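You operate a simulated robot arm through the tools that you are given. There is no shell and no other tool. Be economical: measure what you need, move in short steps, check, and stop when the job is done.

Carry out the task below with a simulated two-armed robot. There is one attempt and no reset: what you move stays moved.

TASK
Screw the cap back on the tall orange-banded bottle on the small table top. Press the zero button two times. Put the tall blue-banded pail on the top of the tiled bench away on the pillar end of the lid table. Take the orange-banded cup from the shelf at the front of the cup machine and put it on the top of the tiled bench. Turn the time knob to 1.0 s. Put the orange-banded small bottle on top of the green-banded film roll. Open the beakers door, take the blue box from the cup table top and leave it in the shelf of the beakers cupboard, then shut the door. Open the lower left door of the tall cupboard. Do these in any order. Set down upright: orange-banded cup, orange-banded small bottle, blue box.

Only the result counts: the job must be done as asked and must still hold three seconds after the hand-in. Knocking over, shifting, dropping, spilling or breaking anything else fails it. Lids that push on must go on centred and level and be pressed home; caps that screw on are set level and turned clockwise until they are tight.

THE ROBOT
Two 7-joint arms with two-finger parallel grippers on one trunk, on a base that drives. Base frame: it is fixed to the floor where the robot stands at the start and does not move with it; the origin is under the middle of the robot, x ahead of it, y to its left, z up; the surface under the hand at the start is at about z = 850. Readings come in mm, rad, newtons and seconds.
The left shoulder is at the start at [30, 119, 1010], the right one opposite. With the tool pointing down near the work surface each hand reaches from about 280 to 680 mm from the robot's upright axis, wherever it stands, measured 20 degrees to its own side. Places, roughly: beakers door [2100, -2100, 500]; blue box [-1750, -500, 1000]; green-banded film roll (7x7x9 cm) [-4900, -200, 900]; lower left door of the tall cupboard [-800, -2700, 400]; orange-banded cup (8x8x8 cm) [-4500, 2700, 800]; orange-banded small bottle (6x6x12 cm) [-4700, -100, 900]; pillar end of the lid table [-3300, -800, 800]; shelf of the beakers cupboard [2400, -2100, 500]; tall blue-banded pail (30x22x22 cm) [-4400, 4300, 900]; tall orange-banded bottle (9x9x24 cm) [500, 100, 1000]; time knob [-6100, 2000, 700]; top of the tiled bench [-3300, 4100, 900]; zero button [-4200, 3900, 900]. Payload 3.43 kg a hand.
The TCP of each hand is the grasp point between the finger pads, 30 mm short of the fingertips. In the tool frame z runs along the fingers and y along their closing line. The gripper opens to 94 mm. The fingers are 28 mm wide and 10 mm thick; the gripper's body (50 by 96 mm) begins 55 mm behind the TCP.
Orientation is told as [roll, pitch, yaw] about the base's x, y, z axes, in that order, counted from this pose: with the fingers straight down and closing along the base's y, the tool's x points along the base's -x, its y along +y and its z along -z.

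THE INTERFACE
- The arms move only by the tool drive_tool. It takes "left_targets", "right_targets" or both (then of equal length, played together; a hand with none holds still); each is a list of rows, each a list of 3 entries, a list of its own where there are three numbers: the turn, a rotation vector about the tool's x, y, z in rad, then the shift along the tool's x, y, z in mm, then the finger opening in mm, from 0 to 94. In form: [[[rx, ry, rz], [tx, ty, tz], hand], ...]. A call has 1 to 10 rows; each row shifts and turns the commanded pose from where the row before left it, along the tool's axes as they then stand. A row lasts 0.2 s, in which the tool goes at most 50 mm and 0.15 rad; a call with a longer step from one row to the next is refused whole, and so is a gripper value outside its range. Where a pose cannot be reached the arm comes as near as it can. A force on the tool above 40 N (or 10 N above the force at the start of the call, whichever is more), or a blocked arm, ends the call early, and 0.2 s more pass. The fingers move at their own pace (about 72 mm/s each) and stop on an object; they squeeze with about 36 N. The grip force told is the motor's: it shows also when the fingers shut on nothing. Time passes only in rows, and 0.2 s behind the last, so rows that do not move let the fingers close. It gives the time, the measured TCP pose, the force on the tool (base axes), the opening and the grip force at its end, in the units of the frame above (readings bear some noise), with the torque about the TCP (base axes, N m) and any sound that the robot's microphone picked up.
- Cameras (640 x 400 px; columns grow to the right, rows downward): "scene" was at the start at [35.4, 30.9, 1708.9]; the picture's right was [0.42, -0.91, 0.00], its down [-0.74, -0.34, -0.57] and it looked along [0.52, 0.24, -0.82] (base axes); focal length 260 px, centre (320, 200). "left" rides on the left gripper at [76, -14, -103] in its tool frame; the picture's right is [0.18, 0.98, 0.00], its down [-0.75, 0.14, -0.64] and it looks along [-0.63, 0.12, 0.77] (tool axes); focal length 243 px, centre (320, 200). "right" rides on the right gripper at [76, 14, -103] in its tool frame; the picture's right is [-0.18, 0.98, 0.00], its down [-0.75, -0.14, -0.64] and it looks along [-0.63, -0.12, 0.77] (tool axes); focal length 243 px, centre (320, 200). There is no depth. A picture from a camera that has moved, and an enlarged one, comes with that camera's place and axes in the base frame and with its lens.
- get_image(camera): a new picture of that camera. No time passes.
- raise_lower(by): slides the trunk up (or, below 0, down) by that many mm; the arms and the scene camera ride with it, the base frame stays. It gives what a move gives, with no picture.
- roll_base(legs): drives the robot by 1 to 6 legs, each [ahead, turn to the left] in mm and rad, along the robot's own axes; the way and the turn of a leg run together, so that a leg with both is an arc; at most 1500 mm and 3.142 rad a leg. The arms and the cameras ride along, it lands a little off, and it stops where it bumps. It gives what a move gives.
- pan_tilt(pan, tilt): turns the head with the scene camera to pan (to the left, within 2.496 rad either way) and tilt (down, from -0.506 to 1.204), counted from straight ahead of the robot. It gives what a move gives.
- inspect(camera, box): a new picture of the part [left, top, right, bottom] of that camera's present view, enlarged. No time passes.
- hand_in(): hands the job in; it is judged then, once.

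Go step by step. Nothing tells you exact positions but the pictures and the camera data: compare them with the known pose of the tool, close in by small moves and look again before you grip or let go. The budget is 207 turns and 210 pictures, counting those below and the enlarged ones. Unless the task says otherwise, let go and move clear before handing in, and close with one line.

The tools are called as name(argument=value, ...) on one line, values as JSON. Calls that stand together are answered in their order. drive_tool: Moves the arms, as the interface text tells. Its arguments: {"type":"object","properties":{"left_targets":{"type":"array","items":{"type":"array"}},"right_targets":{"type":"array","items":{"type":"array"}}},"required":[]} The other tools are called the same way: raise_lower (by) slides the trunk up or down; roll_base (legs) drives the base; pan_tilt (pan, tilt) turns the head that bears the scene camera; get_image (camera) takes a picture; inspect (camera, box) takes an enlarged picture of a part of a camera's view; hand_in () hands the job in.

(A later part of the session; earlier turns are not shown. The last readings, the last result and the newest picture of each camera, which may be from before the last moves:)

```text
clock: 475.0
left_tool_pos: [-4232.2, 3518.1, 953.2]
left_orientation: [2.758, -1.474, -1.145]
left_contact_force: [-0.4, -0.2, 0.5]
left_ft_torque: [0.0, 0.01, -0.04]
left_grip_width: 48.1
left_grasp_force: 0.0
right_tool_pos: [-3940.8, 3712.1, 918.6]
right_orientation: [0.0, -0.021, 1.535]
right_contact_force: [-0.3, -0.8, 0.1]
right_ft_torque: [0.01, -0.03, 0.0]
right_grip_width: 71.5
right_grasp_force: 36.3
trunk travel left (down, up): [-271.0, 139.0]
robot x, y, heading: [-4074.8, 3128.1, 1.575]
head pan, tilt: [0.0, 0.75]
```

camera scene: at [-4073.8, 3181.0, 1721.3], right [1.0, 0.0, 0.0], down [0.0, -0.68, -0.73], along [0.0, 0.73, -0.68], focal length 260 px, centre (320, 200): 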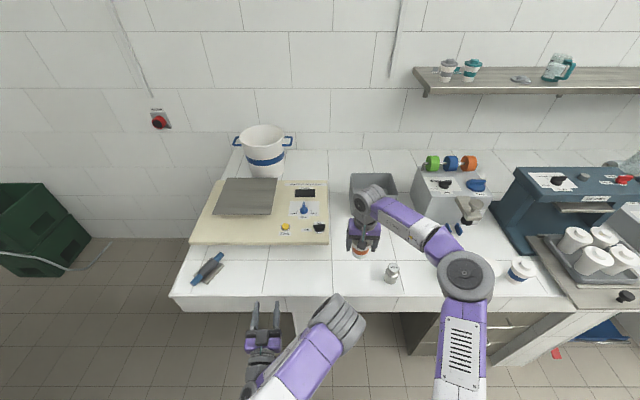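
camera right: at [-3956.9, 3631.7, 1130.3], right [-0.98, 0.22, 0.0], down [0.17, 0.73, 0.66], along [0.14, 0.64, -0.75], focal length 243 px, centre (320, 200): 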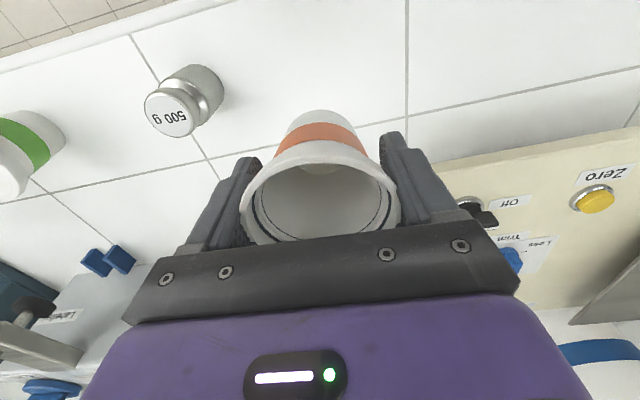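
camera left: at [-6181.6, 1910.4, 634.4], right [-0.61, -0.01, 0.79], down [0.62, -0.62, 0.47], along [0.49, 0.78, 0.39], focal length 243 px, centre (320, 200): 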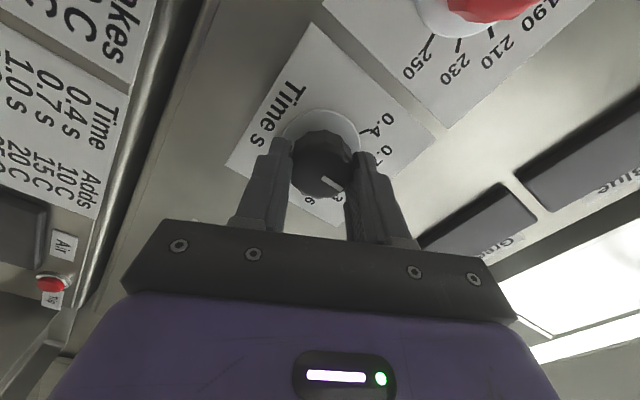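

drive_tool(right_targets=[[[0, 0, 0], [0, 0, 3], 60], [[0, 0, 0], [0, 0, 3], 60], [[0, 0, 0], [0, 0, 3], 60], [[0, 0, 0], [0, 0, 3], 60], [[0, 0, 0], [0, 0, 3], 60]])

inspect(camera="right", box=[120, 40, 460, 250])

```text
clock: 476.2
left_tool_pos: [-4233.7, 3516.0, 953.6]
left_orientation: [2.768, -1.476, -1.155]
left_contact_force: [-0.6, 0.7, 1.0]
left_ft_torque: [-0.02, 0.01, 0.02]
left_grip_width: 48.1
left_grasp_force: 0.1
right_tool_pos: [-3940.6, 3712.6, 905.6]
right_orientation: [0.001, -0.029, 1.534]
right_contact_force: [1.0, 3.7, 25.1]
right_ft_torque: [0.17, 0.02, -0.02]
right_grip_width: 71.6
right_grasp_force: 35.6
trunk travel left (down, up): [-271.0, 139.0]
robot x, y, heading: [-4071.6, 3124.1, 1.576]
head pan, tilt: [0.0, 0.75]
```

```text
1.88 times, centred on (290, 145) of right
camera zoom: at [-3957.2, 3634.2, 1006.7], right [-0.98, 0.22, 0.01], down [0.17, 0.73, 0.66], along [0.14, 0.65, -0.75], focal length 457 px, centre (376, 304)
```

zoom: 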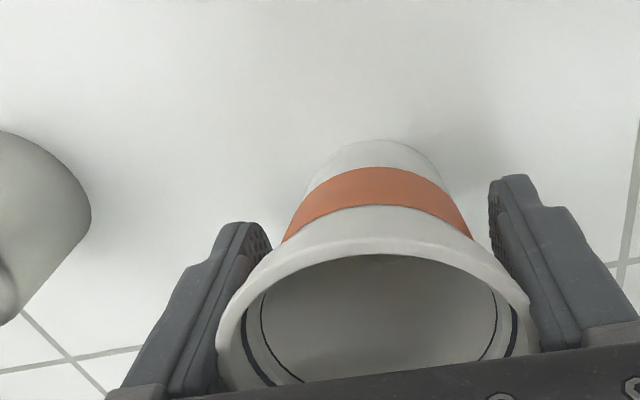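

Contact made, so the cup stands on the bench. I'll ease off, open, and rise straight up.

drive_tool(right_targets=[[[0, 0, 0], [0, 0, -2], 66], [[0, 0, 0], [0, 0, 0], 94], [[0, 0, 0], [0, 0, 0], 94], [[0, 0, 0], [0, 0, -25], 94], [[0, 0, 0], [0, 0, -40], 94], [[0, 0, 0], [0, 0, -45], 94], [[0, 0, 0], [0, 0, -45], 94], [[0, 0, 0], [0, 0, -45], 94], [[0, 0, 0], [0, 0, -45], 94]])

inspect(camera="scene", box=[180, 110, 420, 300])

```text
clock: 478.2
left_tool_pos: [-4232.6, 3517.2, 953.8]
left_orientation: [2.765, -1.477, -1.149]
left_contact_force: [0.2, 0.1, 0.1]
left_ft_torque: [0.03, -0.01, 0.02]
left_grip_width: 47.9
left_grasp_force: 0.1
right_tool_pos: [-3940.5, 3704.0, 1151.6]
right_orientation: [-0.001, -0.023, 1.534]
right_contact_force: [-0.1, -0.9, -0.5]
right_ft_torque: [0.02, -0.03, -0.02]
right_grip_width: 94.1
right_grasp_force: 0.0
trunk travel left (down, up): [-271.0, 139.0]
robot x, y, heading: [-4073.3, 3127.1, 1.57]
head pan, tilt: [0.0, 0.75]
```

```text
2.11 times, centred on (300, 205) of scene
camera zoom: at [-4074.2, 3180.3, 1721.4], right [1.0, 0.0, 0.0], down [0.0, -0.68, -0.73], along [0.0, 0.73, -0.68], focal length 548 px, centre (362, 190)
```

zoom: 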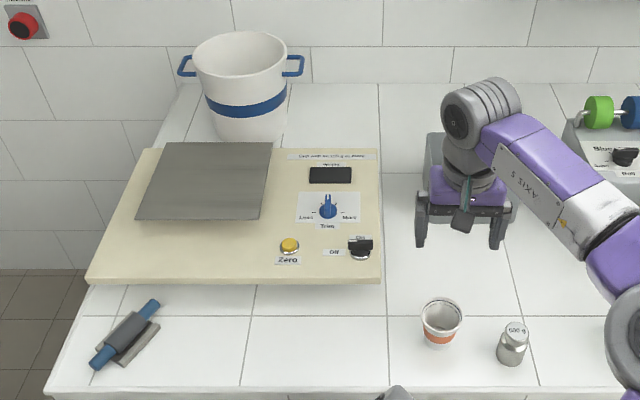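

The cup stands upright on the bench. The Zero button is at about [−4211, 3863, 938]. I'll move closer, turn the left hand to point down with fingers closed, and go above it.

drive_tool(left_targets=[[[0, 0, 0], [-25, 0, 0], 0], [[0, 0, 0], [-25, 0, 0], 0], [[0, 0.15, 0], [0, 0, 0], 0], [[0, 0.15, 0], [0, 0, 0], 0], [[0, 0.15, 0], [0, 0, 0], 0], [[0, 0.15, 0], [0, 0, 0], 0], [[0, 0.15, 0], [0, 0, 0], 0], [[0, 0.15, 0], [0, 0, 0], 0], [[0, 0.15, 0], [0, 0, 0], 0], [[0, 0.15, 0], [0, 0, 0], 0]])

drive_tool(left_targets=[[[0, 0.15, 0], [0, 0, 0], 0], [[0, 0.12, 0], [0, 0, 0], 0]], right_targets=[[[0, 0, 0], [40, -10, 0], 94], [[0, 0, 0], [40, -10, 0], 94]])

roll_base(legs=[[110, 0]])

get_image(camera="left")

```text
clock: 480.4
left_tool_pos: [-4222.4, 3561.2, 962.1]
left_orientation: [0.041, -0.459, 1.598]
left_contact_force: [0.3, 0.5, -0.9]
left_ft_torque: [-0.02, 0.0, -0.03]
left_grip_width: 0.1
left_grasp_force: 33.1
left hand out of reach, approached as far as the arm can: row 2, 3, 4, 5
right_tool_pos: [-3940.7, 3707.4, 1151.5]
right_orientation: [0.001, -0.024, 1.535]
right_contact_force: [-0.9, 0.2, 0.1]
right_ft_torque: [0.01, -0.03, 0.01]
right_grip_width: 94.0
right_grasp_force: 0.1
trunk travel left (down, up): [-271.0, 139.0]
robot x, y, heading: [-4070.1, 3125.3, 1.574]
head pan, tilt: [0.0, 0.75]
```

```text
clock: 481.0
left_tool_pos: [-4223.9, 3559.9, 961.8]
left_orientation: [0.035, -0.188, 1.609]
left_contact_force: [-0.9, -0.1, -0.1]
left_ft_torque: [0.01, -0.02, 0.03]
left_grip_width: 0.1
left_grasp_force: 32.9
right_tool_pos: [-3924.0, 3625.5, 1148.5]
right_orientation: [-0.002, -0.025, 1.532]
right_contact_force: [0.5, 0.7, 0.0]
right_ft_torque: [0.0, 0.01, 0.02]
right_grip_width: 94.2
right_grasp_force: 0.0
trunk travel left (down, up): [-271.0, 139.0]
robot x, y, heading: [-4073.2, 3129.2, 1.579]
head pan, tilt: [0.0, 0.75]
```

```text
clock: 482.2
left_tool_pos: [-4224.4, 3670.3, 962.0]
left_orientation: [0.037, -0.188, 1.611]
left_contact_force: [0.6, -0.3, -1.2]
left_ft_torque: [0.0, -0.03, 0.0]
left_grip_width: 0.0
left_grasp_force: 33.0
right_tool_pos: [-3924.4, 3737.0, 1149.0]
right_orientation: [-0.001, -0.022, 1.535]
right_contact_force: [-0.2, 0.5, -0.7]
right_ft_torque: [-0.02, -0.01, -0.01]
right_grip_width: 94.0
right_grasp_force: 0.2
trunk travel left (down, up): [-271.0, 139.0]
robot x, y, heading: [-4072.6, 3238.2, 1.577]
head pan, tilt: [0.0, 0.75]
```

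```text
42 pictures are left
camera left: at [-4202.2, 3576.9, 1047.0], right [-0.97, -0.23, 0.0], down [-0.14, 0.61, 0.78], along [-0.18, 0.76, -0.63], focal length 243 px, centre (320, 200)
```

left: 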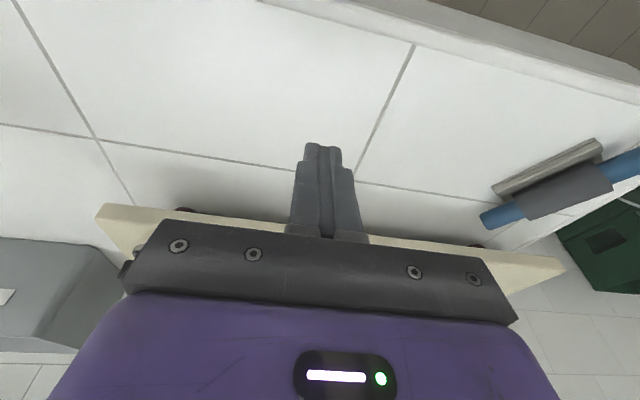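

drive_tool(left_targets=[[[0, 0.14, 0], [0, 0, -30], 0], [[0, 0, 0], [0, 0, -25], 0], [[0, 0, 0], [-38, -4, 0], 0], [[0, 0, 0], [-38, -4, 0], 0], [[0, 0, 0], [-38, -4, 0], 0], [[0, 0, 0], [-38, -4, 0], 0]])

get_image(camera="left")

inspect(camera="scene", box=[190, 160, 380, 310])

```text
clock: 483.6
left_tool_pos: [-4214.9, 3817.1, 1022.2]
left_orientation: [0.038, -0.047, 1.617]
left_contact_force: [0.1, -0.3, 0.4]
left_ft_torque: [-0.03, -0.01, -0.01]
left_grip_width: 0.0
left_grasp_force: 33.1
right_tool_pos: [-3925.3, 3735.4, 1148.7]
right_orientation: [-0.001, -0.024, 1.535]
right_contact_force: [-0.1, 0.0, 0.0]
right_ft_torque: [-0.04, -0.03, 0.0]
right_grip_width: 94.2
right_grasp_force: 0.2
trunk travel left (down, up): [-271.0, 139.0]
robot x, y, heading: [-4073.5, 3237.1, 1.572]
head pan, tilt: [0.0, 0.75]
```

```text
41 pictures are left
camera left: at [-4191.6, 3735.6, 1120.3], right [-0.97, -0.23, 0.03], down [-0.15, 0.72, 0.68], along [-0.18, 0.66, -0.73], focal length 243 px, centre (320, 200)
```

left: 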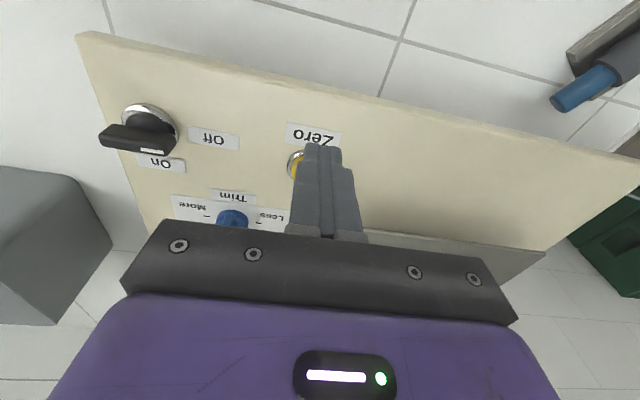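

```text
2.67 times, centred on (285, 235) of scene
camera zoom: at [-4074.4, 3291.9, 1721.2], right [1.0, 0.0, 0.0], down [0.0, -0.68, -0.73], along [0.0, 0.73, -0.68], focal length 694 px, centre (413, 107)
```

zoom: 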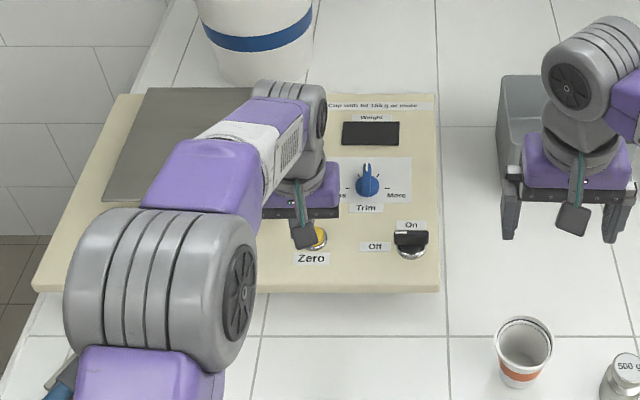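

The fingertips are nearly over the button. I'll shift the last 46 mm forward and press down gently while watching force and sound.

drive_tool(left_targets=[[[0, 0, 0], [-45, -8, 0], 0], [[0, 0, 0], [0, 0, 25], 0], [[0, 0, 0], [0, 0, 15], 0], [[0, 0, 0], [0, 0, 5], 0], [[0, 0, 0], [0, 0, 4], 0], [[0, 0, 0], [0, 0, 3], 0]])

inspect(camera="scene", box=[230, 190, 330, 270])

```text
clock: 485.0
left_tool_pos: [-4209.2, 3862.4, 973.3]
left_orientation: [0.036, -0.05, 1.618]
left_contact_force: [0.3, -0.4, 1.6]
left_ft_torque: [0.06, 0.02, -0.02]
left_grip_width: 0.0
left_grasp_force: 33.1
right_tool_pos: [-3925.1, 3736.3, 1148.5]
right_orientation: [0.0, -0.024, 1.535]
right_contact_force: [0.6, -0.8, -0.1]
right_ft_torque: [0.01, -0.01, 0.01]
right_grip_width: 93.9
right_grasp_force: 0.2
trunk travel left (down, up): [-271.0, 139.0]
robot x, y, heading: [-4071.7, 3237.4, 1.574]
head pan, tilt: [0.0, 0.75]
```

```text
5.00 times, centred on (280, 230) of scene
camera zoom: at [-4074.3, 3290.6, 1721.3], right [1.0, 0.0, 0.0], down [0.0, -0.68, -0.73], along [0.0, 0.73, -0.68], focal length 1302 px, centre (520, 50)
```

zoom: 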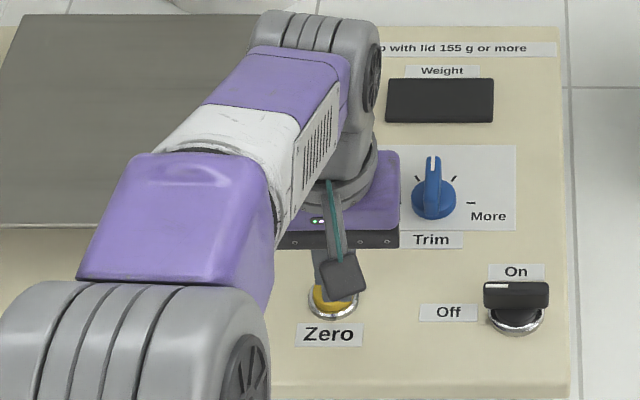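

drive_tool(left_targets=[[[0, 0, 0], [0, 0, 3], 0], [[0, 0, 0], [0, 0, 2], 0]])

```text
clock: 485.6
left_tool_pos: [-4209.0, 3863.1, 967.7]
left_orientation: [0.033, -0.05, 1.614]
left_contact_force: [-0.2, -0.2, 0.5]
left_ft_torque: [0.0, 0.02, 0.03]
left_grip_width: 0.0
left_grasp_force: 33.0
right_tool_pos: [-3924.8, 3735.6, 1149.6]
right_orientation: [0.001, -0.024, 1.535]
right_contact_force: [0.5, -0.2, 0.4]
right_ft_torque: [0.04, 0.0, -0.01]
right_grip_width: 94.2
right_grasp_force: 0.0
trunk travel left (down, up): [-271.0, 139.0]
robot x, y, heading: [-4074.6, 3236.4, 1.573]
head pan, tilt: [0.0, 0.75]
```

drive_tool(left_targets=[[[0, 0, 0], [0, 0, 2], 0], [[0, 0, 0], [0, 0, 2], 0]])

drive_tool(left_targets=[[[0, 0, 0], [0, 0, 2], 0], [[0, 0, 0], [0, 0, 2], 0]])

get_image(camera="left")

```text
clock: 486.2
left_tool_pos: [-4209.3, 3863.0, 964.2]
left_orientation: [0.036, -0.05, 1.615]
left_contact_force: [0.1, -0.2, 3.5]
left_ft_torque: [-0.03, -0.01, -0.03]
left_grip_width: 0.1
left_grasp_force: 32.9
right_tool_pos: [-3924.2, 3735.3, 1149.6]
right_orientation: [0.001, -0.024, 1.533]
right_contact_force: [-0.2, 0.2, -0.5]
right_ft_torque: [-0.02, 0.01, -0.01]
right_grip_width: 94.2
right_grasp_force: 0.1
trunk travel left (down, up): [-271.0, 139.0]
robot x, y, heading: [-4074.3, 3234.8, 1.574]
head pan, tilt: [0.0, 0.75]
```

```text
clock: 486.8
left_tool_pos: [-4208.0, 3862.7, 961.0]
left_orientation: [0.034, -0.052, 1.616]
left_contact_force: [1.1, -2.6, 7.8]
left_ft_torque: [-0.06, -0.04, -0.04]
left_grip_width: 0.0
left_grasp_force: 33.3
right_tool_pos: [-3924.9, 3734.6, 1149.4]
right_orientation: [0.0, -0.023, 1.535]
right_contact_force: [0.5, -1.0, 0.2]
right_ft_torque: [-0.01, 0.0, 0.0]
right_grip_width: 93.7
right_grasp_force: 0.0
trunk travel left (down, up): [-271.0, 139.0]
robot x, y, heading: [-4073.9, 3237.1, 1.578]
head pan, tilt: [0.0, 0.75]
heard: click
```

```text
38 pictures are left
camera left: at [-4187.3, 3782.7, 1059.3], right [-0.97, -0.23, 0.03], down [-0.15, 0.71, 0.68], along [-0.17, 0.66, -0.73], focal length 243 px, centre (320, 200)
```

left: 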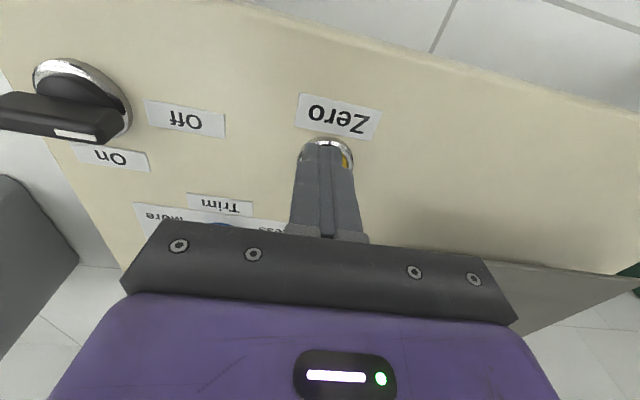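

A click was heard: that's press one. I'll lift fully and press again.

drive_tool(left_targets=[[[0, 0, 0], [0, 0, -20], 0], [[0, 0, 0], [0, 0, 0], 0], [[0, 0, 0], [0, 0, 0], 0]])

drive_tool(left_targets=[[[0, 0, 0], [0, 0, 10], 0], [[0, 0, 0], [0, 0, 6], 0], [[0, 0, 0], [0, 0, 3], 0], [[0, 0, 0], [0, 0, 1], 0]])

```text
clock: 487.6
left_tool_pos: [-4208.9, 3862.6, 980.3]
left_orientation: [0.035, -0.05, 1.616]
left_contact_force: [0.7, -0.6, -0.8]
left_ft_torque: [0.01, -0.03, 0.03]
left_grip_width: 0.1
left_grasp_force: 32.7
right_tool_pos: [-3924.8, 3735.6, 1148.6]
right_orientation: [0.0, -0.025, 1.534]
right_contact_force: [0.7, 0.8, 0.0]
right_ft_torque: [-0.01, 0.0, -0.05]
right_grip_width: 93.6
right_grasp_force: 0.0
trunk travel left (down, up): [-271.0, 139.0]
robot x, y, heading: [-4072.5, 3235.0, 1.574]
head pan, tilt: [0.0, 0.75]
```

```text
clock: 488.6
left_tool_pos: [-4209.8, 3865.1, 961.0]
left_orientation: [0.034, -0.054, 1.614]
left_contact_force: [-0.3, -1.3, 8.9]
left_ft_torque: [-0.12, 0.03, -0.04]
left_grip_width: 0.0
left_grasp_force: 33.0
right_tool_pos: [-3925.1, 3734.9, 1149.5]
right_orientation: [0.0, -0.024, 1.534]
right_contact_force: [0.9, 0.2, -0.2]
right_ft_torque: [-0.01, 0.04, -0.03]
right_grip_width: 93.9
right_grasp_force: 0.1
trunk travel left (down, up): [-271.0, 139.0]
robot x, y, heading: [-4071.6, 3234.7, 1.576]
head pan, tilt: [0.0, 0.75]
heard: click
```

Two presses done. Now the pail stands at the back-left of the bench near [−4370, 4400], reachable only from the bench's west end. I'll lift and retract the left hand and drive round to that side.

drive_tool(left_targets=[[[0, 0, 0], [0, 0, -35], 0], [[0, 0, 0], [30, 0, -20], 0], [[0, 0, 0], [45, 0, 0], 60], [[0, 0, 0], [45, 0, 0], 60], [[0, 0, 0], [45, 0, 0], 60], [[0, 0, 0], [45, 0, -15], 60], [[0, 0, 0], [45, 0, -15], 60], [[0, 0, 0], [40, 0, -15], 60]], right_targets=[[[0, 0, 0], [0, 0, 0], 60], [[0, 0, 0], [35, 0, 0], 60], [[0, 0, 0], [35, 0, 0], 60], [[0, 0, 0], [35, 0, 0], 60], [[0, 0, 0], [35, 0, 0], 60], [[0, 0, 0], [30, 0, 0], 60], [[0, 0, 0], [0, 0, 0], 60], [[0, 0, 0], [0, 0, 0], 60]])

roll_base(legs=[[-40, 0], [0, 1.57]])

pan_tilt(pan=0, tilt=0.6)

get_image(camera="scene")

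```text
clock: 490.4
left_tool_pos: [-4192.7, 3561.5, 1046.5]
left_orientation: [0.036, -0.053, 1.616]
left_contact_force: [0.1, 0.1, -0.5]
left_ft_torque: [-0.01, 0.01, 0.01]
left_grip_width: 60.0
left_grasp_force: 0.0
right_tool_pos: [-3931.0, 3564.2, 1143.9]
right_orientation: [-0.001, -0.024, 1.535]
right_contact_force: [-1.0, -0.9, 0.1]
right_ft_torque: [0.01, -0.01, 0.02]
right_grip_width: 60.0
right_grasp_force: 0.0
trunk travel left (down, up): [-271.0, 139.0]
robot x, y, heading: [-4075.1, 3232.5, 1.579]
head pan, tilt: [0.0, 0.75]
```

```text
clock: 495.1
left_tool_pos: [-4400.4, 3080.9, 1045.2]
left_orientation: [0.036, -0.047, -3.102]
left_contact_force: [-0.5, 0.4, -1.3]
left_ft_torque: [0.02, -0.02, -0.03]
left_grip_width: 59.8
left_grasp_force: 0.0
right_tool_pos: [-4400.9, 3343.3, 1144.7]
right_orientation: [0.002, -0.025, 3.099]
right_contact_force: [0.4, -0.1, 0.4]
right_ft_torque: [0.0, 0.01, 0.01]
right_grip_width: 60.0
right_grasp_force: 0.2
trunk travel left (down, up): [-271.0, 139.0]
robot x, y, heading: [-4072.0, 3198.3, 3.141]
head pan, tilt: [0.0, 0.75]
```

```text
clock: 495.8
left_tool_pos: [-4401.6, 3081.7, 1046.2]
left_orientation: [0.035, -0.049, -3.104]
left_contact_force: [-0.5, -0.1, 0.4]
left_ft_torque: [-0.01, -0.03, -0.03]
left_grip_width: 60.0
left_grasp_force: 0.1
right_tool_pos: [-4401.1, 3343.6, 1144.3]
right_orientation: [0.0, -0.026, 3.101]
right_contact_force: [-0.8, 0.1, -0.1]
right_ft_torque: [0.0, -0.03, -0.01]
right_grip_width: 60.1
right_grasp_force: 0.0
trunk travel left (down, up): [-271.0, 139.0]
robot x, y, heading: [-4073.2, 3198.7, 3.137]
head pan, tilt: [0.0, 0.6]
```

```text
37 pictures are left
camera scene: at [-4132.2, 3197.9, 1734.2], right [0.0, 1.0, 0.0], down [0.57, 0.0, -0.82], along [-0.82, 0.0, -0.57], focal length 260 px, centre (320, 200)
```

scene: 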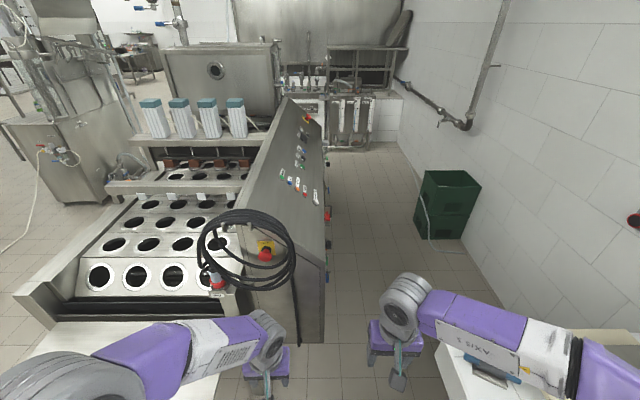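

The west side of the bench is open, and the bench overhangs there. I'll thread between the machine panel and the bench corner to its west end and face east.

roll_base(legs=[[500, 0], [0, -1.16], [568, 0], [0, -0.41], [520, 0], [0, -1.57]])

pan_tilt(pan=0.1, tilt=0.85)

get_image(camera="scene")

```text
clock: 497.9
left_tool_pos: [-4707.6, 3081.5, 1045.3]
left_orientation: [0.038, -0.031, -3.09]
left_contact_force: [1.9, 0.0, -0.8]
left_ft_torque: [0.06, 0.04, 0.11]
left_grip_width: 59.9
left_grasp_force: 0.0
right_tool_pos: [-4715.7, 3345.2, 1144.7]
right_orientation: [-0.001, -0.026, 3.098]
right_contact_force: [0.2, -0.2, 0.5]
right_ft_torque: [-0.02, -0.01, 0.0]
right_grip_width: 60.1
right_grasp_force: 0.2
trunk travel left (down, up): [-271.0, 139.0]
robot x, y, heading: [-4391.3, 3196.5, 3.138]
head pan, tilt: [0.0, 0.6]
stopped in leg 1: the force on the tool passed its limit at 154 N (the readings are from after the stop); the commanded pose is now the measured one
```

```text
clock: 498.7
left_tool_pos: [-4708.0, 3082.6, 1043.8]
left_orientation: [0.039, -0.03, -3.092]
left_contact_force: [4.1, 0.5, 1.3]
left_ft_torque: [-0.03, 0.19, 0.15]
left_grip_width: 60.3
left_grasp_force: 0.0
right_tool_pos: [-4714.9, 3344.6, 1144.5]
right_orientation: [0.001, -0.023, 3.098]
right_contact_force: [-0.4, -0.1, -0.6]
right_ft_torque: [0.01, -0.01, -0.01]
right_grip_width: 60.0
right_grasp_force: 0.1
trunk travel left (down, up): [-271.0, 139.0]
robot x, y, heading: [-4386.1, 3199.0, 3.142]
head pan, tilt: [0.099, 0.85]
```

```text
36 pictures are left
camera scene: at [-4434.7, 3190.9, 1713.4], right [-0.1, 1.0, 0.0], down [0.75, 0.07, -0.66], along [-0.66, -0.06, -0.75], focal length 260 px, centre (320, 200)
```

scene: 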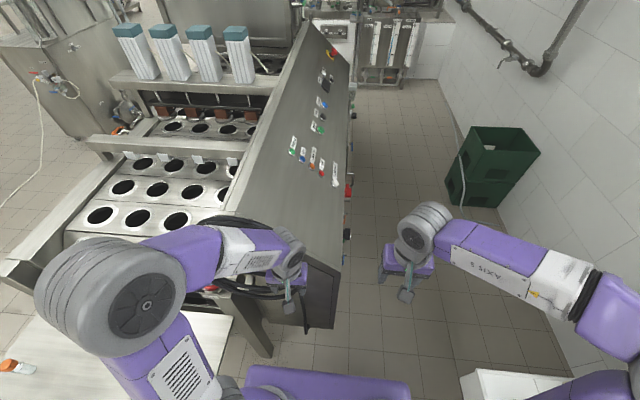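

The left hand touched the machine's panel. I'll back off, raise the trunk so the hands clear it, and take a route closer to the bench corner.

roll_base(legs=[[-100, 0]])

raise_lower(by=135)

roll_base(legs=[[0, -0.31], [330, 0], [0, -0.92], [478, 0], [0, -0.34], [480, 0]])

pan_tilt(pan=-1.3, tilt=0.85)

get_image(camera="scene")

```text
clock: 499.8
left_tool_pos: [-4608.8, 3082.4, 1044.5]
left_orientation: [0.041, -0.029, -3.091]
left_contact_force: [0.7, 0.4, 0.4]
left_ft_torque: [-0.01, 0.0, -0.03]
left_grip_width: 60.0
left_grasp_force: 0.1
right_tool_pos: [-4615.5, 3342.6, 1143.5]
right_orientation: [0.001, -0.025, 3.098]
right_contact_force: [1.4, -0.5, -0.2]
right_ft_torque: [0.01, 0.01, 0.02]
right_grip_width: 60.0
right_grasp_force: 0.1
trunk travel left (down, up): [-271.0, 139.0]
robot x, y, heading: [-4288.1, 3199.1, 3.136]
head pan, tilt: [0.099, 0.85]
```

```text
clock: 501.5
left_tool_pos: [-4609.0, 3081.3, 1178.6]
left_orientation: [0.039, -0.028, -3.091]
left_contact_force: [-0.3, 0.4, -0.2]
left_ft_torque: [0.0, -0.04, 0.0]
left_grip_width: 60.0
left_grasp_force: 0.1
right_tool_pos: [-4615.9, 3343.3, 1278.8]
right_orientation: [0.0, -0.025, 3.097]
right_contact_force: [0.7, 0.3, 0.6]
right_ft_torque: [-0.01, -0.01, 0.0]
right_grip_width: 59.7
right_grasp_force: 0.0
trunk travel left (down, up): [-406.0, 4.0]
robot x, y, heading: [-4290.5, 3199.1, 3.135]
head pan, tilt: [0.099, 0.85]
```

```text
clock: 504.6
left_tool_pos: [-4906.6, 3276.5, 1184.4]
left_orientation: [0.04, -0.049, 2.885]
left_contact_force: [-0.1, 0.2, -0.7]
left_ft_torque: [0.0, 0.0, -0.02]
left_grip_width: 60.0
left_grasp_force: 0.0
right_tool_pos: [-4833.1, 3526.8, 1284.8]
right_orientation: [0.003, -0.042, 2.79]
right_contact_force: [-0.5, -0.1, -0.6]
right_ft_torque: [0.0, 0.06, -0.03]
right_grip_width: 59.7
right_grasp_force: 0.1
trunk travel left (down, up): [-406.0, 4.0]
robot x, y, heading: [-4586.0, 3290.1, 2.843]
head pan, tilt: [0.099, 0.85]
stopped in leg 2: the robot was blocked; the commanded pose is now the measured one
```

```text
clock: 506.1
left_tool_pos: [-4906.1, 3276.9, 1187.6]
left_orientation: [0.04, -0.051, 2.884]
left_contact_force: [-0.2, 0.5, 0.7]
left_ft_torque: [0.02, 0.04, 0.03]
left_grip_width: 59.9
left_grasp_force: 0.0
right_tool_pos: [-4831.4, 3528.4, 1285.2]
right_orientation: [0.002, -0.046, 2.791]
right_contact_force: [-0.1, 0.1, 0.0]
right_ft_torque: [-0.01, -0.02, 0.05]
right_grip_width: 60.0
right_grasp_force: 0.1
trunk travel left (down, up): [-406.0, 4.0]
robot x, y, heading: [-4586.1, 3293.4, 2.836]
head pan, tilt: [-1.3, 0.85]
```

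```text
35 pictures are left
camera scene: at [-4520.5, 3356.4, 1847.4], right [1.0, -0.03, -0.02], down [-0.04, -0.75, -0.66], along [0.01, 0.66, -0.75], focal length 260 px, centre (320, 200)
```

scene: 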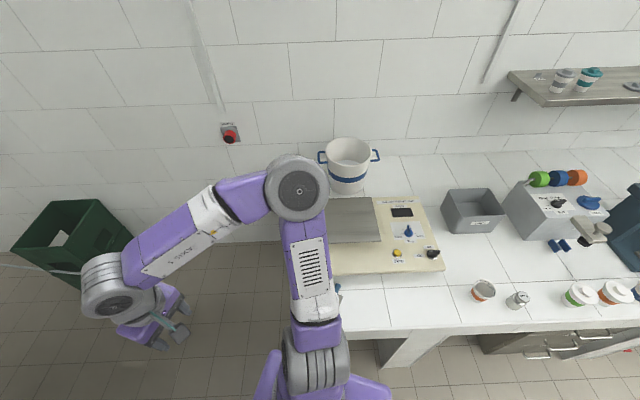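

The base corner met the machine's foot. I'll back off slightly, turn toward the gap, and go north-west between the two.

roll_base(legs=[[-32, 0], [0, -0.82], [520, 0], [0, -0.45], [440, 0], [0, -1.57]])

pan_tilt(pan=0.2, tilt=0.85)

get_image(camera="scene")

```text
clock: 516.2
left_tool_pos: [-4854.0, 4511.2, 1178.4]
left_orientation: [0.05, -0.007, 1.485]
left_contact_force: [1.2, -11.8, 3.2]
left_ft_torque: [0.86, 0.08, 0.13]
left_grip_width: 59.8
left_grasp_force: 0.1
right_tool_pos: [-4589.8, 4492.5, 1280.6]
right_orientation: [-0.001, -0.028, 1.385]
right_contact_force: [-0.2, 0.3, 0.8]
right_ft_torque: [-0.01, 0.02, -0.05]
right_grip_width: 60.0
right_grasp_force: 0.1
trunk travel left (down, up): [-406.0, 4.0]
robot x, y, heading: [-4779.9, 4187.4, 1.436]
head pan, tilt: [-1.3, 0.85]
stopped in leg 6: the force on the tool passed its limit at 51 N (the readings are from after the stop); the commanded pose is now the measured one
```

```text
clock: 517.8
left_tool_pos: [-4852.8, 4511.4, 1178.0]
left_orientation: [0.049, -0.008, 1.483]
left_contact_force: [2.4, -19.9, -9.5]
left_ft_torque: [0.8, 0.01, 0.07]
left_grip_width: 60.2
left_grasp_force: 0.1
right_tool_pos: [-4589.9, 4488.7, 1281.1]
right_orientation: [0.002, -0.029, 1.387]
right_contact_force: [0.6, -0.9, 0.1]
right_ft_torque: [0.04, -0.01, 0.02]
right_grip_width: 60.1
right_grasp_force: 0.1
trunk travel left (down, up): [-406.0, 4.0]
robot x, y, heading: [-4780.8, 4188.1, 1.436]
head pan, tilt: [0.201, 0.85]
```

```text
34 pictures are left
camera scene: at [-4788.7, 4232.8, 1848.4], right [1.0, 0.06, 0.0], down [0.05, -0.75, -0.66], along [-0.04, 0.66, -0.75], focal length 260 px, centre (320, 200)
```

scene: 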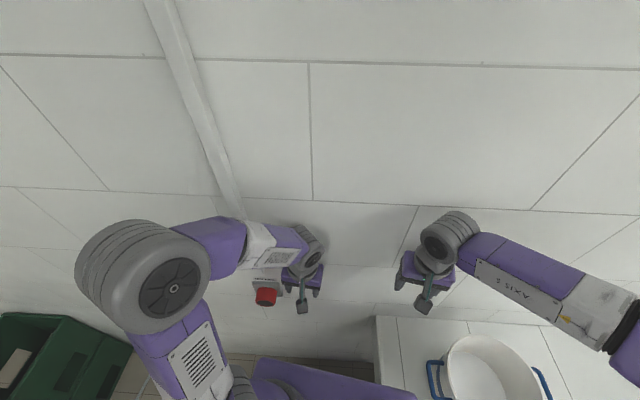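

I'm through, but the left hand grazes the wall near a red switch. I'll back straight off and then turn east.

roll_base(legs=[[-90, 0], [0, -1.436]])

get_image(camera="left")

get_image(camera="scene")

```text
clock: 522.4
left_tool_pos: [-4479.5, 4217.4, 1178.0]
left_orientation: [0.049, -0.009, 0.059]
left_contact_force: [0.2, -0.1, 1.0]
left_ft_torque: [-0.03, -0.01, 0.0]
left_grip_width: 59.8
left_grasp_force: 0.1
right_tool_pos: [-4463.7, 3954.3, 1280.4]
right_orientation: [0.002, -0.025, -0.041]
right_contact_force: [-0.3, 0.2, -0.1]
right_ft_torque: [-0.01, 0.0, -0.04]
right_grip_width: 60.0
right_grasp_force: 0.1
trunk travel left (down, up): [-406.0, 4.0]
robot x, y, heading: [-4790.9, 4098.9, 0.013]
head pan, tilt: [0.201, 0.85]
```

```text
33 pictures are left
camera left: at [-4554.0, 4194.2, 1278.5], right [-0.24, 0.97, 0.05], down [0.74, 0.15, 0.65], along [0.63, 0.19, -0.75], focal length 243 px, centre (320, 200)
```

left: 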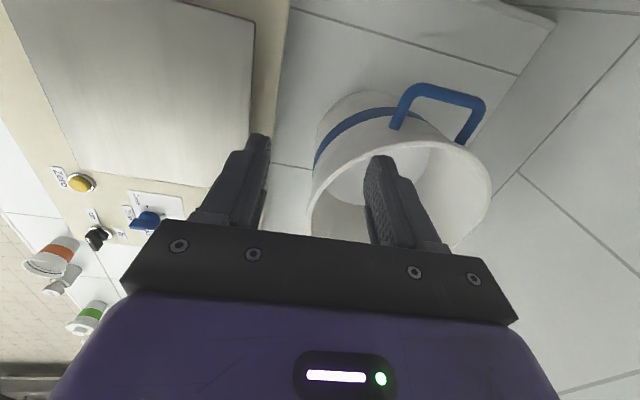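

```text
32 pictures are left
camera scene: at [-4745.6, 4115.7, 1848.3], right [0.21, -0.98, 0.0], down [-0.73, -0.16, -0.66], along [0.65, 0.14, -0.75], focal length 260 px, centre (320, 200)
```

scene: 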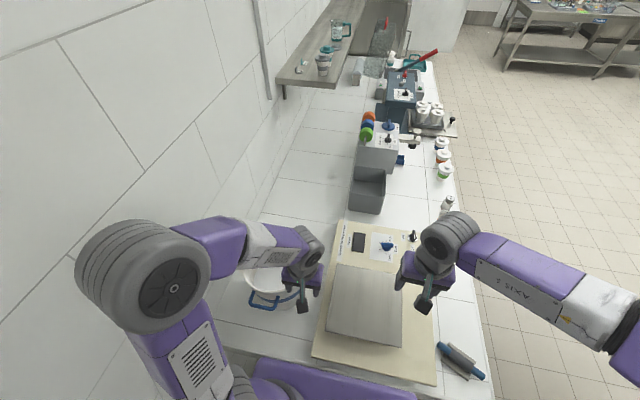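

The pail's near-side view is clear: centre about [−4370, 4350], rim radius about 110. I'll grip its south rim wall with the left hand, deep between the fingers. First I'll move above that rim point.

drive_tool(left_targets=[[[0.045, 0, 0], [-36, 6.5, 0], 80], [[0, 0, 0], [-36, 6.5, 0], 80], [[0, 0, 0], [-36, 6.5, 0], 80]])

get_image(camera="left")

```text
clock: 523.2
left_tool_pos: [-4370.4, 4243.7, 1179.0]
left_orientation: [0.002, -0.008, 0.057]
left_contact_force: [0.0, -0.7, 0.1]
left_ft_torque: [0.03, 0.0, 0.03]
left_grip_width: 79.9
left_grasp_force: 0.1
right_tool_pos: [-4462.3, 3955.1, 1278.6]
right_orientation: [-0.001, -0.024, -0.04]
right_contact_force: [-0.5, 0.1, 0.6]
right_ft_torque: [-0.01, 0.07, 0.04]
right_grip_width: 60.0
right_grasp_force: 0.1
trunk travel left (down, up): [-406.0, 4.0]
robot x, y, heading: [-4792.6, 4100.1, 0.007]
head pan, tilt: [0.201, 0.85]
```

```text
31 pictures are left
camera left: at [-4445.8, 4224.9, 1280.3], right [-0.24, 0.97, 0.0], down [0.74, 0.18, 0.65], along [0.63, 0.16, -0.76], focal length 243 px, centre (320, 200)
```

left: 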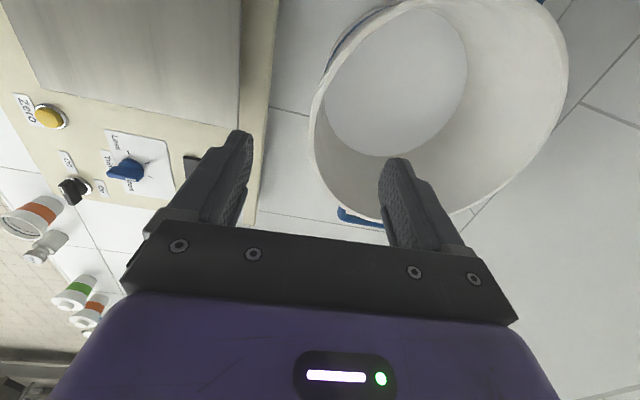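

Rim height is about 1058 and the south rim at about y 4238. I'll correct 6 mm, descend with the wall between the fingers, and close.

drive_tool(left_targets=[[[0, 0, 0], [0, -6.5, 35], 80], [[0, 0, 0], [0, 0, 40], 80], [[0, 0, 0], [0, 0, 40], 80], [[0, 0, 0], [0, 0, 40], 80]])

get_image(camera="left")

```text
clock: 524.2
left_tool_pos: [-4367.5, 4237.6, 1023.9]
left_orientation: [0.002, -0.012, 0.058]
left_contact_force: [0.6, -0.4, -0.1]
left_ft_torque: [0.02, 0.03, -0.01]
left_grip_width: 79.9
left_grasp_force: 0.0
right_tool_pos: [-4462.5, 3955.1, 1278.3]
right_orientation: [0.002, -0.023, -0.041]
right_contact_force: [1.1, 0.2, -1.5]
right_ft_torque: [0.02, -0.03, 0.03]
right_grip_width: 60.1
right_grasp_force: 0.0
trunk travel left (down, up): [-406.0, 4.0]
robot x, y, heading: [-4789.5, 4098.2, 0.012]
head pan, tilt: [0.201, 0.85]
```

```text
30 pictures are left
camera left: at [-4443.9, 4217.7, 1125.2], right [-0.24, 0.97, 0.0], down [0.74, 0.18, 0.65], along [0.63, 0.16, -0.76], focal length 243 px, centre (320, 200)
```

left: 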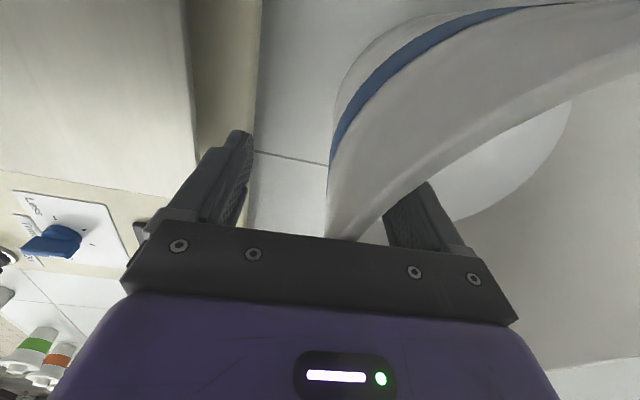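

The wall is between the fingers. I'll go slightly deeper, close, and lift a little to test.

drive_tool(left_targets=[[[0, 0, 0], [0, 0, 10], 80], [[0, 0, 0], [0, 0, 0], 0], [[0, 0, 0], [0, 0, 0], 0], [[0, 0, 0], [0, 0, 0], 0], [[0, 0, 0], [0, 0, 0], 0]])

drive_tool(left_targets=[[[0, 0, 0], [0, 0, -8], 0], [[0, 0, 0], [0, 0, -8], 0], [[0, 0, 0], [0, 0, -8], 0], [[0, 0, 0], [0, 0, 0], 0]])

get_image(camera="scene")

```text
clock: 524.7
left_tool_pos: [-4369.0, 4236.8, 1021.6]
left_orientation: [0.001, -0.014, 0.061]
left_contact_force: [-11.9, 0.2, 23.0]
left_ft_torque: [0.22, -0.1, 0.17]
left_grip_width: 50.2
left_grasp_force: 0.1
right_tool_pos: [-4465.6, 3955.0, 1280.4]
right_orientation: [0.0, -0.029, -0.041]
right_contact_force: [0.5, -0.7, 0.0]
right_ft_torque: [-0.01, 0.04, 0.01]
right_grip_width: 60.0
right_grasp_force: 0.1
trunk travel left (down, up): [-406.0, 4.0]
robot x, y, heading: [-4790.7, 4103.0, 0.009]
head pan, tilt: [0.201, 0.85]
stopped in row 2 (left hand): the force on the tool passed its limit at 49 N (the readings are from after the stop); the commanded pose is now the measured one
```

```text
clock: 525.7
left_tool_pos: [-4366.8, 4237.1, 1041.6]
left_orientation: [0.0, -0.016, 0.055]
left_contact_force: [-0.4, -0.1, -14.5]
left_ft_torque: [-1.29, 0.12, -0.02]
left_grip_width: 8.2
left_grasp_force: 36.3
right_tool_pos: [-4463.7, 3954.2, 1279.5]
right_orientation: [-0.001, -0.025, -0.042]
right_contact_force: [-1.1, 0.5, -0.3]
right_ft_torque: [0.01, 0.0, 0.02]
right_grip_width: 60.0
right_grasp_force: 0.1
trunk travel left (down, up): [-406.0, 4.0]
robot x, y, heading: [-4792.4, 4104.4, 0.009]
head pan, tilt: [0.201, 0.85]
```

```text
29 pictures are left
camera scene: at [-4744.5, 4116.0, 1848.1], right [0.21, -0.98, 0.0], down [-0.74, -0.16, -0.66], along [0.65, 0.14, -0.75], focal length 260 px, centre (320, 200)
```

scene: 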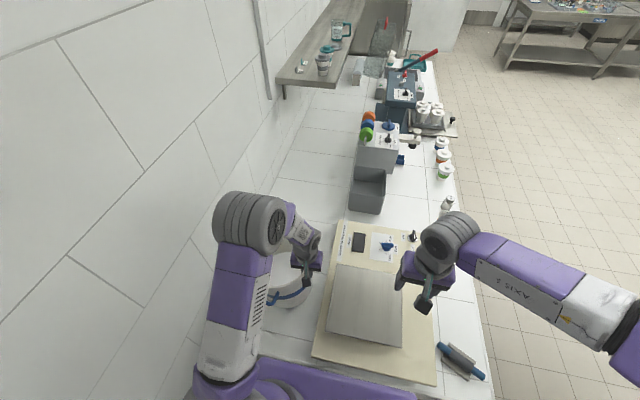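

The pail is held (about 14 N). I'll lift further and check that it hangs steady.

drive_tool(left_targets=[[[0, 0, 0], [0, 0, -15], 0], [[0, 0, 0], [0, 0, -20], 0], [[0, 0, 0], [0, 0, -20], 0], [[0, 0, 0], [0, 0, -20], 0], [[0, 0, 0], [0, 0, 0], 0]])

get_image(camera="left")

```text
clock: 526.9
left_tool_pos: [-4367.8, 4237.3, 1116.6]
left_orientation: [0.002, -0.013, 0.057]
left_contact_force: [-0.2, -0.4, -15.7]
left_ft_torque: [-1.31, 0.18, -0.02]
left_grip_width: 8.4
left_grasp_force: 36.2
right_tool_pos: [-4462.9, 3954.8, 1278.7]
right_orientation: [0.0, -0.026, -0.041]
right_contact_force: [0.2, -0.2, -0.4]
right_ft_torque: [-0.04, 0.02, 0.0]
right_grip_width: 60.0
right_grasp_force: 0.1
trunk travel left (down, up): [-406.0, 4.0]
robot x, y, heading: [-4794.0, 4100.1, 0.012]
head pan, tilt: [0.201, 0.85]
```

```text
28 pictures are left
camera left: at [-4443.7, 4218.3, 1218.9], right [-0.24, 0.97, 0.0], down [0.74, 0.18, 0.65], along [0.63, 0.16, -0.76], focal length 243 px, centre (320, 200)
```

left: 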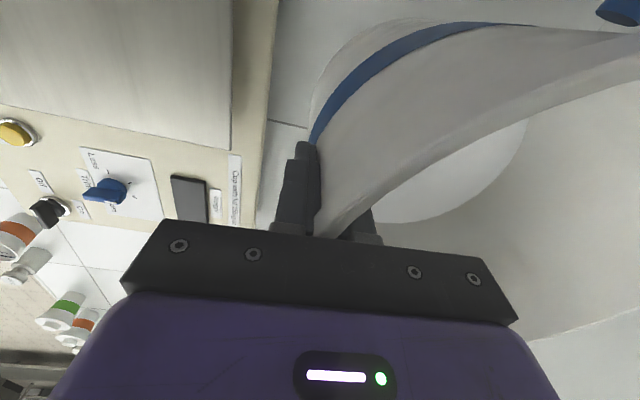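

The pail is carried level, about 1.6 kg. I'll raise it more to clear the scale, back out west, and retrace the gap south-east.

drive_tool(left_targets=[[[0, 0, 0], [0, 0, -20], 0], [[0, 0, 0], [0, 0, -25], 0], [[0, 0, 0], [0, 0, -25], 0], [[0, 0, 0], [0, 0, -15], 0]])

roll_base(legs=[[-156, 0], [0, -1.13], [450, 0]])

pan_tilt(pan=0.1, tilt=0.9)

get_image(camera="scene")

```text
clock: 527.9
left_tool_pos: [-4370.9, 4237.4, 1202.3]
left_orientation: [0.002, -0.011, 0.058]
left_contact_force: [0.7, 0.2, -14.9]
left_ft_torque: [-1.33, 0.19, 0.0]
left_grip_width: 8.3
left_grasp_force: 36.1
right_tool_pos: [-4461.8, 3955.6, 1279.0]
right_orientation: [-0.001, -0.024, -0.042]
right_contact_force: [0.6, 0.1, 0.4]
right_ft_torque: [-0.02, 0.0, -0.03]
right_grip_width: 59.7
right_grasp_force: 0.0
trunk travel left (down, up): [-406.0, 4.0]
robot x, y, heading: [-4791.7, 4100.1, 0.01]
head pan, tilt: [0.201, 0.85]
```

```text
clock: 534.4
left_tool_pos: [-4446.3, 3371.9, 1201.9]
left_orientation: [0.001, -0.012, -1.072]
left_contact_force: [0.2, 0.0, -14.8]
left_ft_torque: [-0.43, 1.24, 0.02]
left_grip_width: 8.3
left_grasp_force: 36.4
right_tool_pos: [-4740.3, 3335.4, 1279.2]
right_orientation: [0.001, -0.025, -1.171]
right_contact_force: [0.1, 0.0, -0.9]
right_ft_torque: [0.02, 0.0, 0.02]
right_grip_width: 59.9
right_grasp_force: 0.0
trunk travel left (down, up): [-406.0, 4.0]
robot x, y, heading: [-4748.4, 3692.7, -1.12]
head pan, tilt: [0.201, 0.85]
```

```text
clock: 535.1
left_tool_pos: [-4445.1, 3370.5, 1201.6]
left_orientation: [0.001, -0.011, -1.071]
left_contact_force: [-1.2, -0.9, -14.9]
left_ft_torque: [-0.41, 1.25, -0.05]
left_grip_width: 8.2
left_grasp_force: 36.5
right_tool_pos: [-4740.7, 3333.8, 1278.6]
right_orientation: [0.001, -0.024, -1.171]
right_contact_force: [0.1, 0.1, 0.0]
right_ft_torque: [-0.01, -0.03, -0.02]
right_grip_width: 59.9
right_grasp_force: 0.1
trunk travel left (down, up): [-406.0, 4.0]
robot x, y, heading: [-4750.5, 3694.0, -1.116]
head pan, tilt: [0.099, 0.901]
```

```text
27 pictures are left
camera scene: at [-4723.1, 3655.5, 1844.3], right [-0.85, -0.52, 0.0], down [-0.41, 0.67, -0.62], along [0.32, -0.53, -0.78], focal length 260 px, centre (320, 200)
```

scene: 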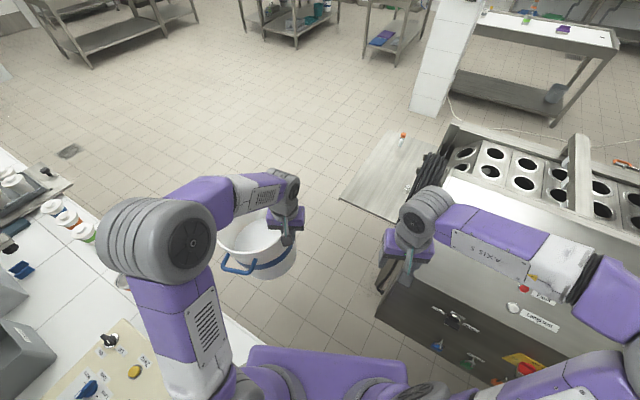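

The way is clear. I'll continue through the gap, then across the open floor toward the lid-table aisle.

roll_base(legs=[[515, 0], [0, 0.97], [600, 0], [0, -0.944], [1440, 0], [1440, 0]])

pan_tilt(pan=-0.2, tilt=0.6)

get_image(camera="scene")

```text
clock: 559.6
left_tool_pos: [-2253.4, 272.8, 1202.1]
left_orientation: [0.003, -0.013, -1.024]
left_contact_force: [0.2, 0.3, -15.4]
left_ft_torque: [-0.44, 1.24, -0.02]
left_grip_width: 8.1
left_grasp_force: 35.7
right_tool_pos: [-2545.3, 220.9, 1279.5]
right_orientation: [-0.001, -0.025, -1.122]
right_contact_force: [0.0, -0.5, -0.9]
right_ft_torque: [0.03, -0.01, 0.01]
right_grip_width: 60.1
right_grasp_force: 0.1
trunk travel left (down, up): [-406.0, 4.0]
robot x, y, heading: [-2575.1, 581.3, -1.071]
head pan, tilt: [0.099, 0.901]
```

```text
clock: 560.4
left_tool_pos: [-2253.7, 273.1, 1199.9]
left_orientation: [0.003, -0.012, -1.023]
left_contact_force: [0.3, 0.7, -14.3]
left_ft_torque: [-0.46, 1.24, 0.01]
left_grip_width: 8.1
left_grasp_force: 36.0
right_tool_pos: [-2546.2, 220.4, 1280.3]
right_orientation: [0.0, -0.023, -1.123]
right_contact_force: [-0.2, 0.1, -0.3]
right_ft_torque: [0.01, 0.0, -0.03]
right_grip_width: 59.9
right_grasp_force: 0.1
trunk travel left (down, up): [-406.0, 4.0]
robot x, y, heading: [-2572.3, 577.4, -1.071]
head pan, tilt: [-0.201, 0.6]
```

```text
26 pictures are left
camera scene: at [-2560.8, 521.2, 1869.1], right [-0.96, -0.29, 0.0], down [-0.17, 0.54, -0.82], along [0.24, -0.79, -0.57], focal length 260 px, centre (320, 200)
```

scene: 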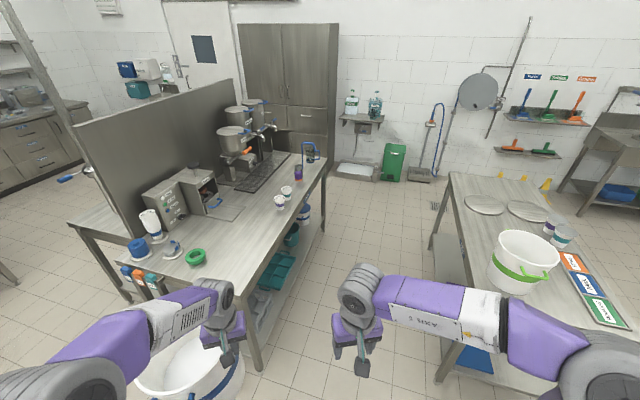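

The lid table is in view. Free space lies between the green-banded pail (about [−3215, −500]) and the lids (y ≈ −1160), so I'll set the pail down near [−3210, −800]. I'll drive into the aisle and face west.

roll_base(legs=[[0, -0.542], [1133, 0], [0, -1.53]])

pan_tilt(pan=0.1, tilt=0.85)

get_image(camera="scene")

```text
clock: 571.4
left_tool_pos: [-3046.5, -682.7, 1201.8]
left_orientation: [0.002, -0.01, -3.095]
left_contact_force: [-0.3, -0.3, -15.5]
left_ft_torque: [1.33, -0.18, 0.03]
left_grip_width: 8.2
left_grasp_force: 36.2
right_tool_pos: [-2949.4, -401.6, 1278.6]
right_orientation: [0.001, -0.025, 3.09]
right_contact_force: [1.0, 0.7, 0.6]
right_ft_torque: [0.05, 0.0, 0.01]
right_grip_width: 60.1
right_grasp_force: 0.0
trunk travel left (down, up): [-406.0, 4.0]
robot x, y, heading: [-2620.4, -551.7, 3.139]
head pan, tilt: [-0.201, 0.6]
```

```text
clock: 572.2
left_tool_pos: [-3044.5, -684.0, 1202.3]
left_orientation: [0.0, -0.01, -3.095]
left_contact_force: [-0.1, 0.3, -14.3]
left_ft_torque: [1.29, -0.18, 0.01]
left_grip_width: 8.3
left_grasp_force: 36.1
right_tool_pos: [-2950.2, -402.8, 1280.0]
right_orientation: [0.0, -0.023, 3.087]
right_contact_force: [-1.0, -0.8, 1.0]
right_ft_torque: [0.03, -0.02, 0.0]
right_grip_width: 59.8
right_grasp_force: 0.1
trunk travel left (down, up): [-406.0, 4.0]
robot x, y, heading: [-2619.8, -547.5, 3.137]
head pan, tilt: [0.099, 0.85]
```

```text
25 pictures are left
camera scene: at [-2671.3, -557.4, 1848.3], right [-0.1, 1.0, 0.0], down [0.75, 0.07, -0.66], along [-0.66, -0.06, -0.75], focal length 260 px, centre (320, 200)
```

scene: 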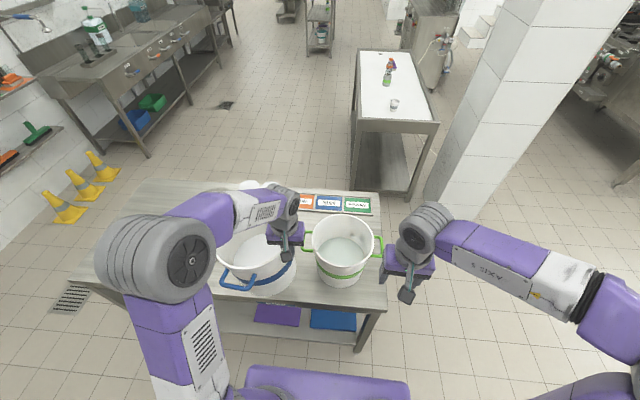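

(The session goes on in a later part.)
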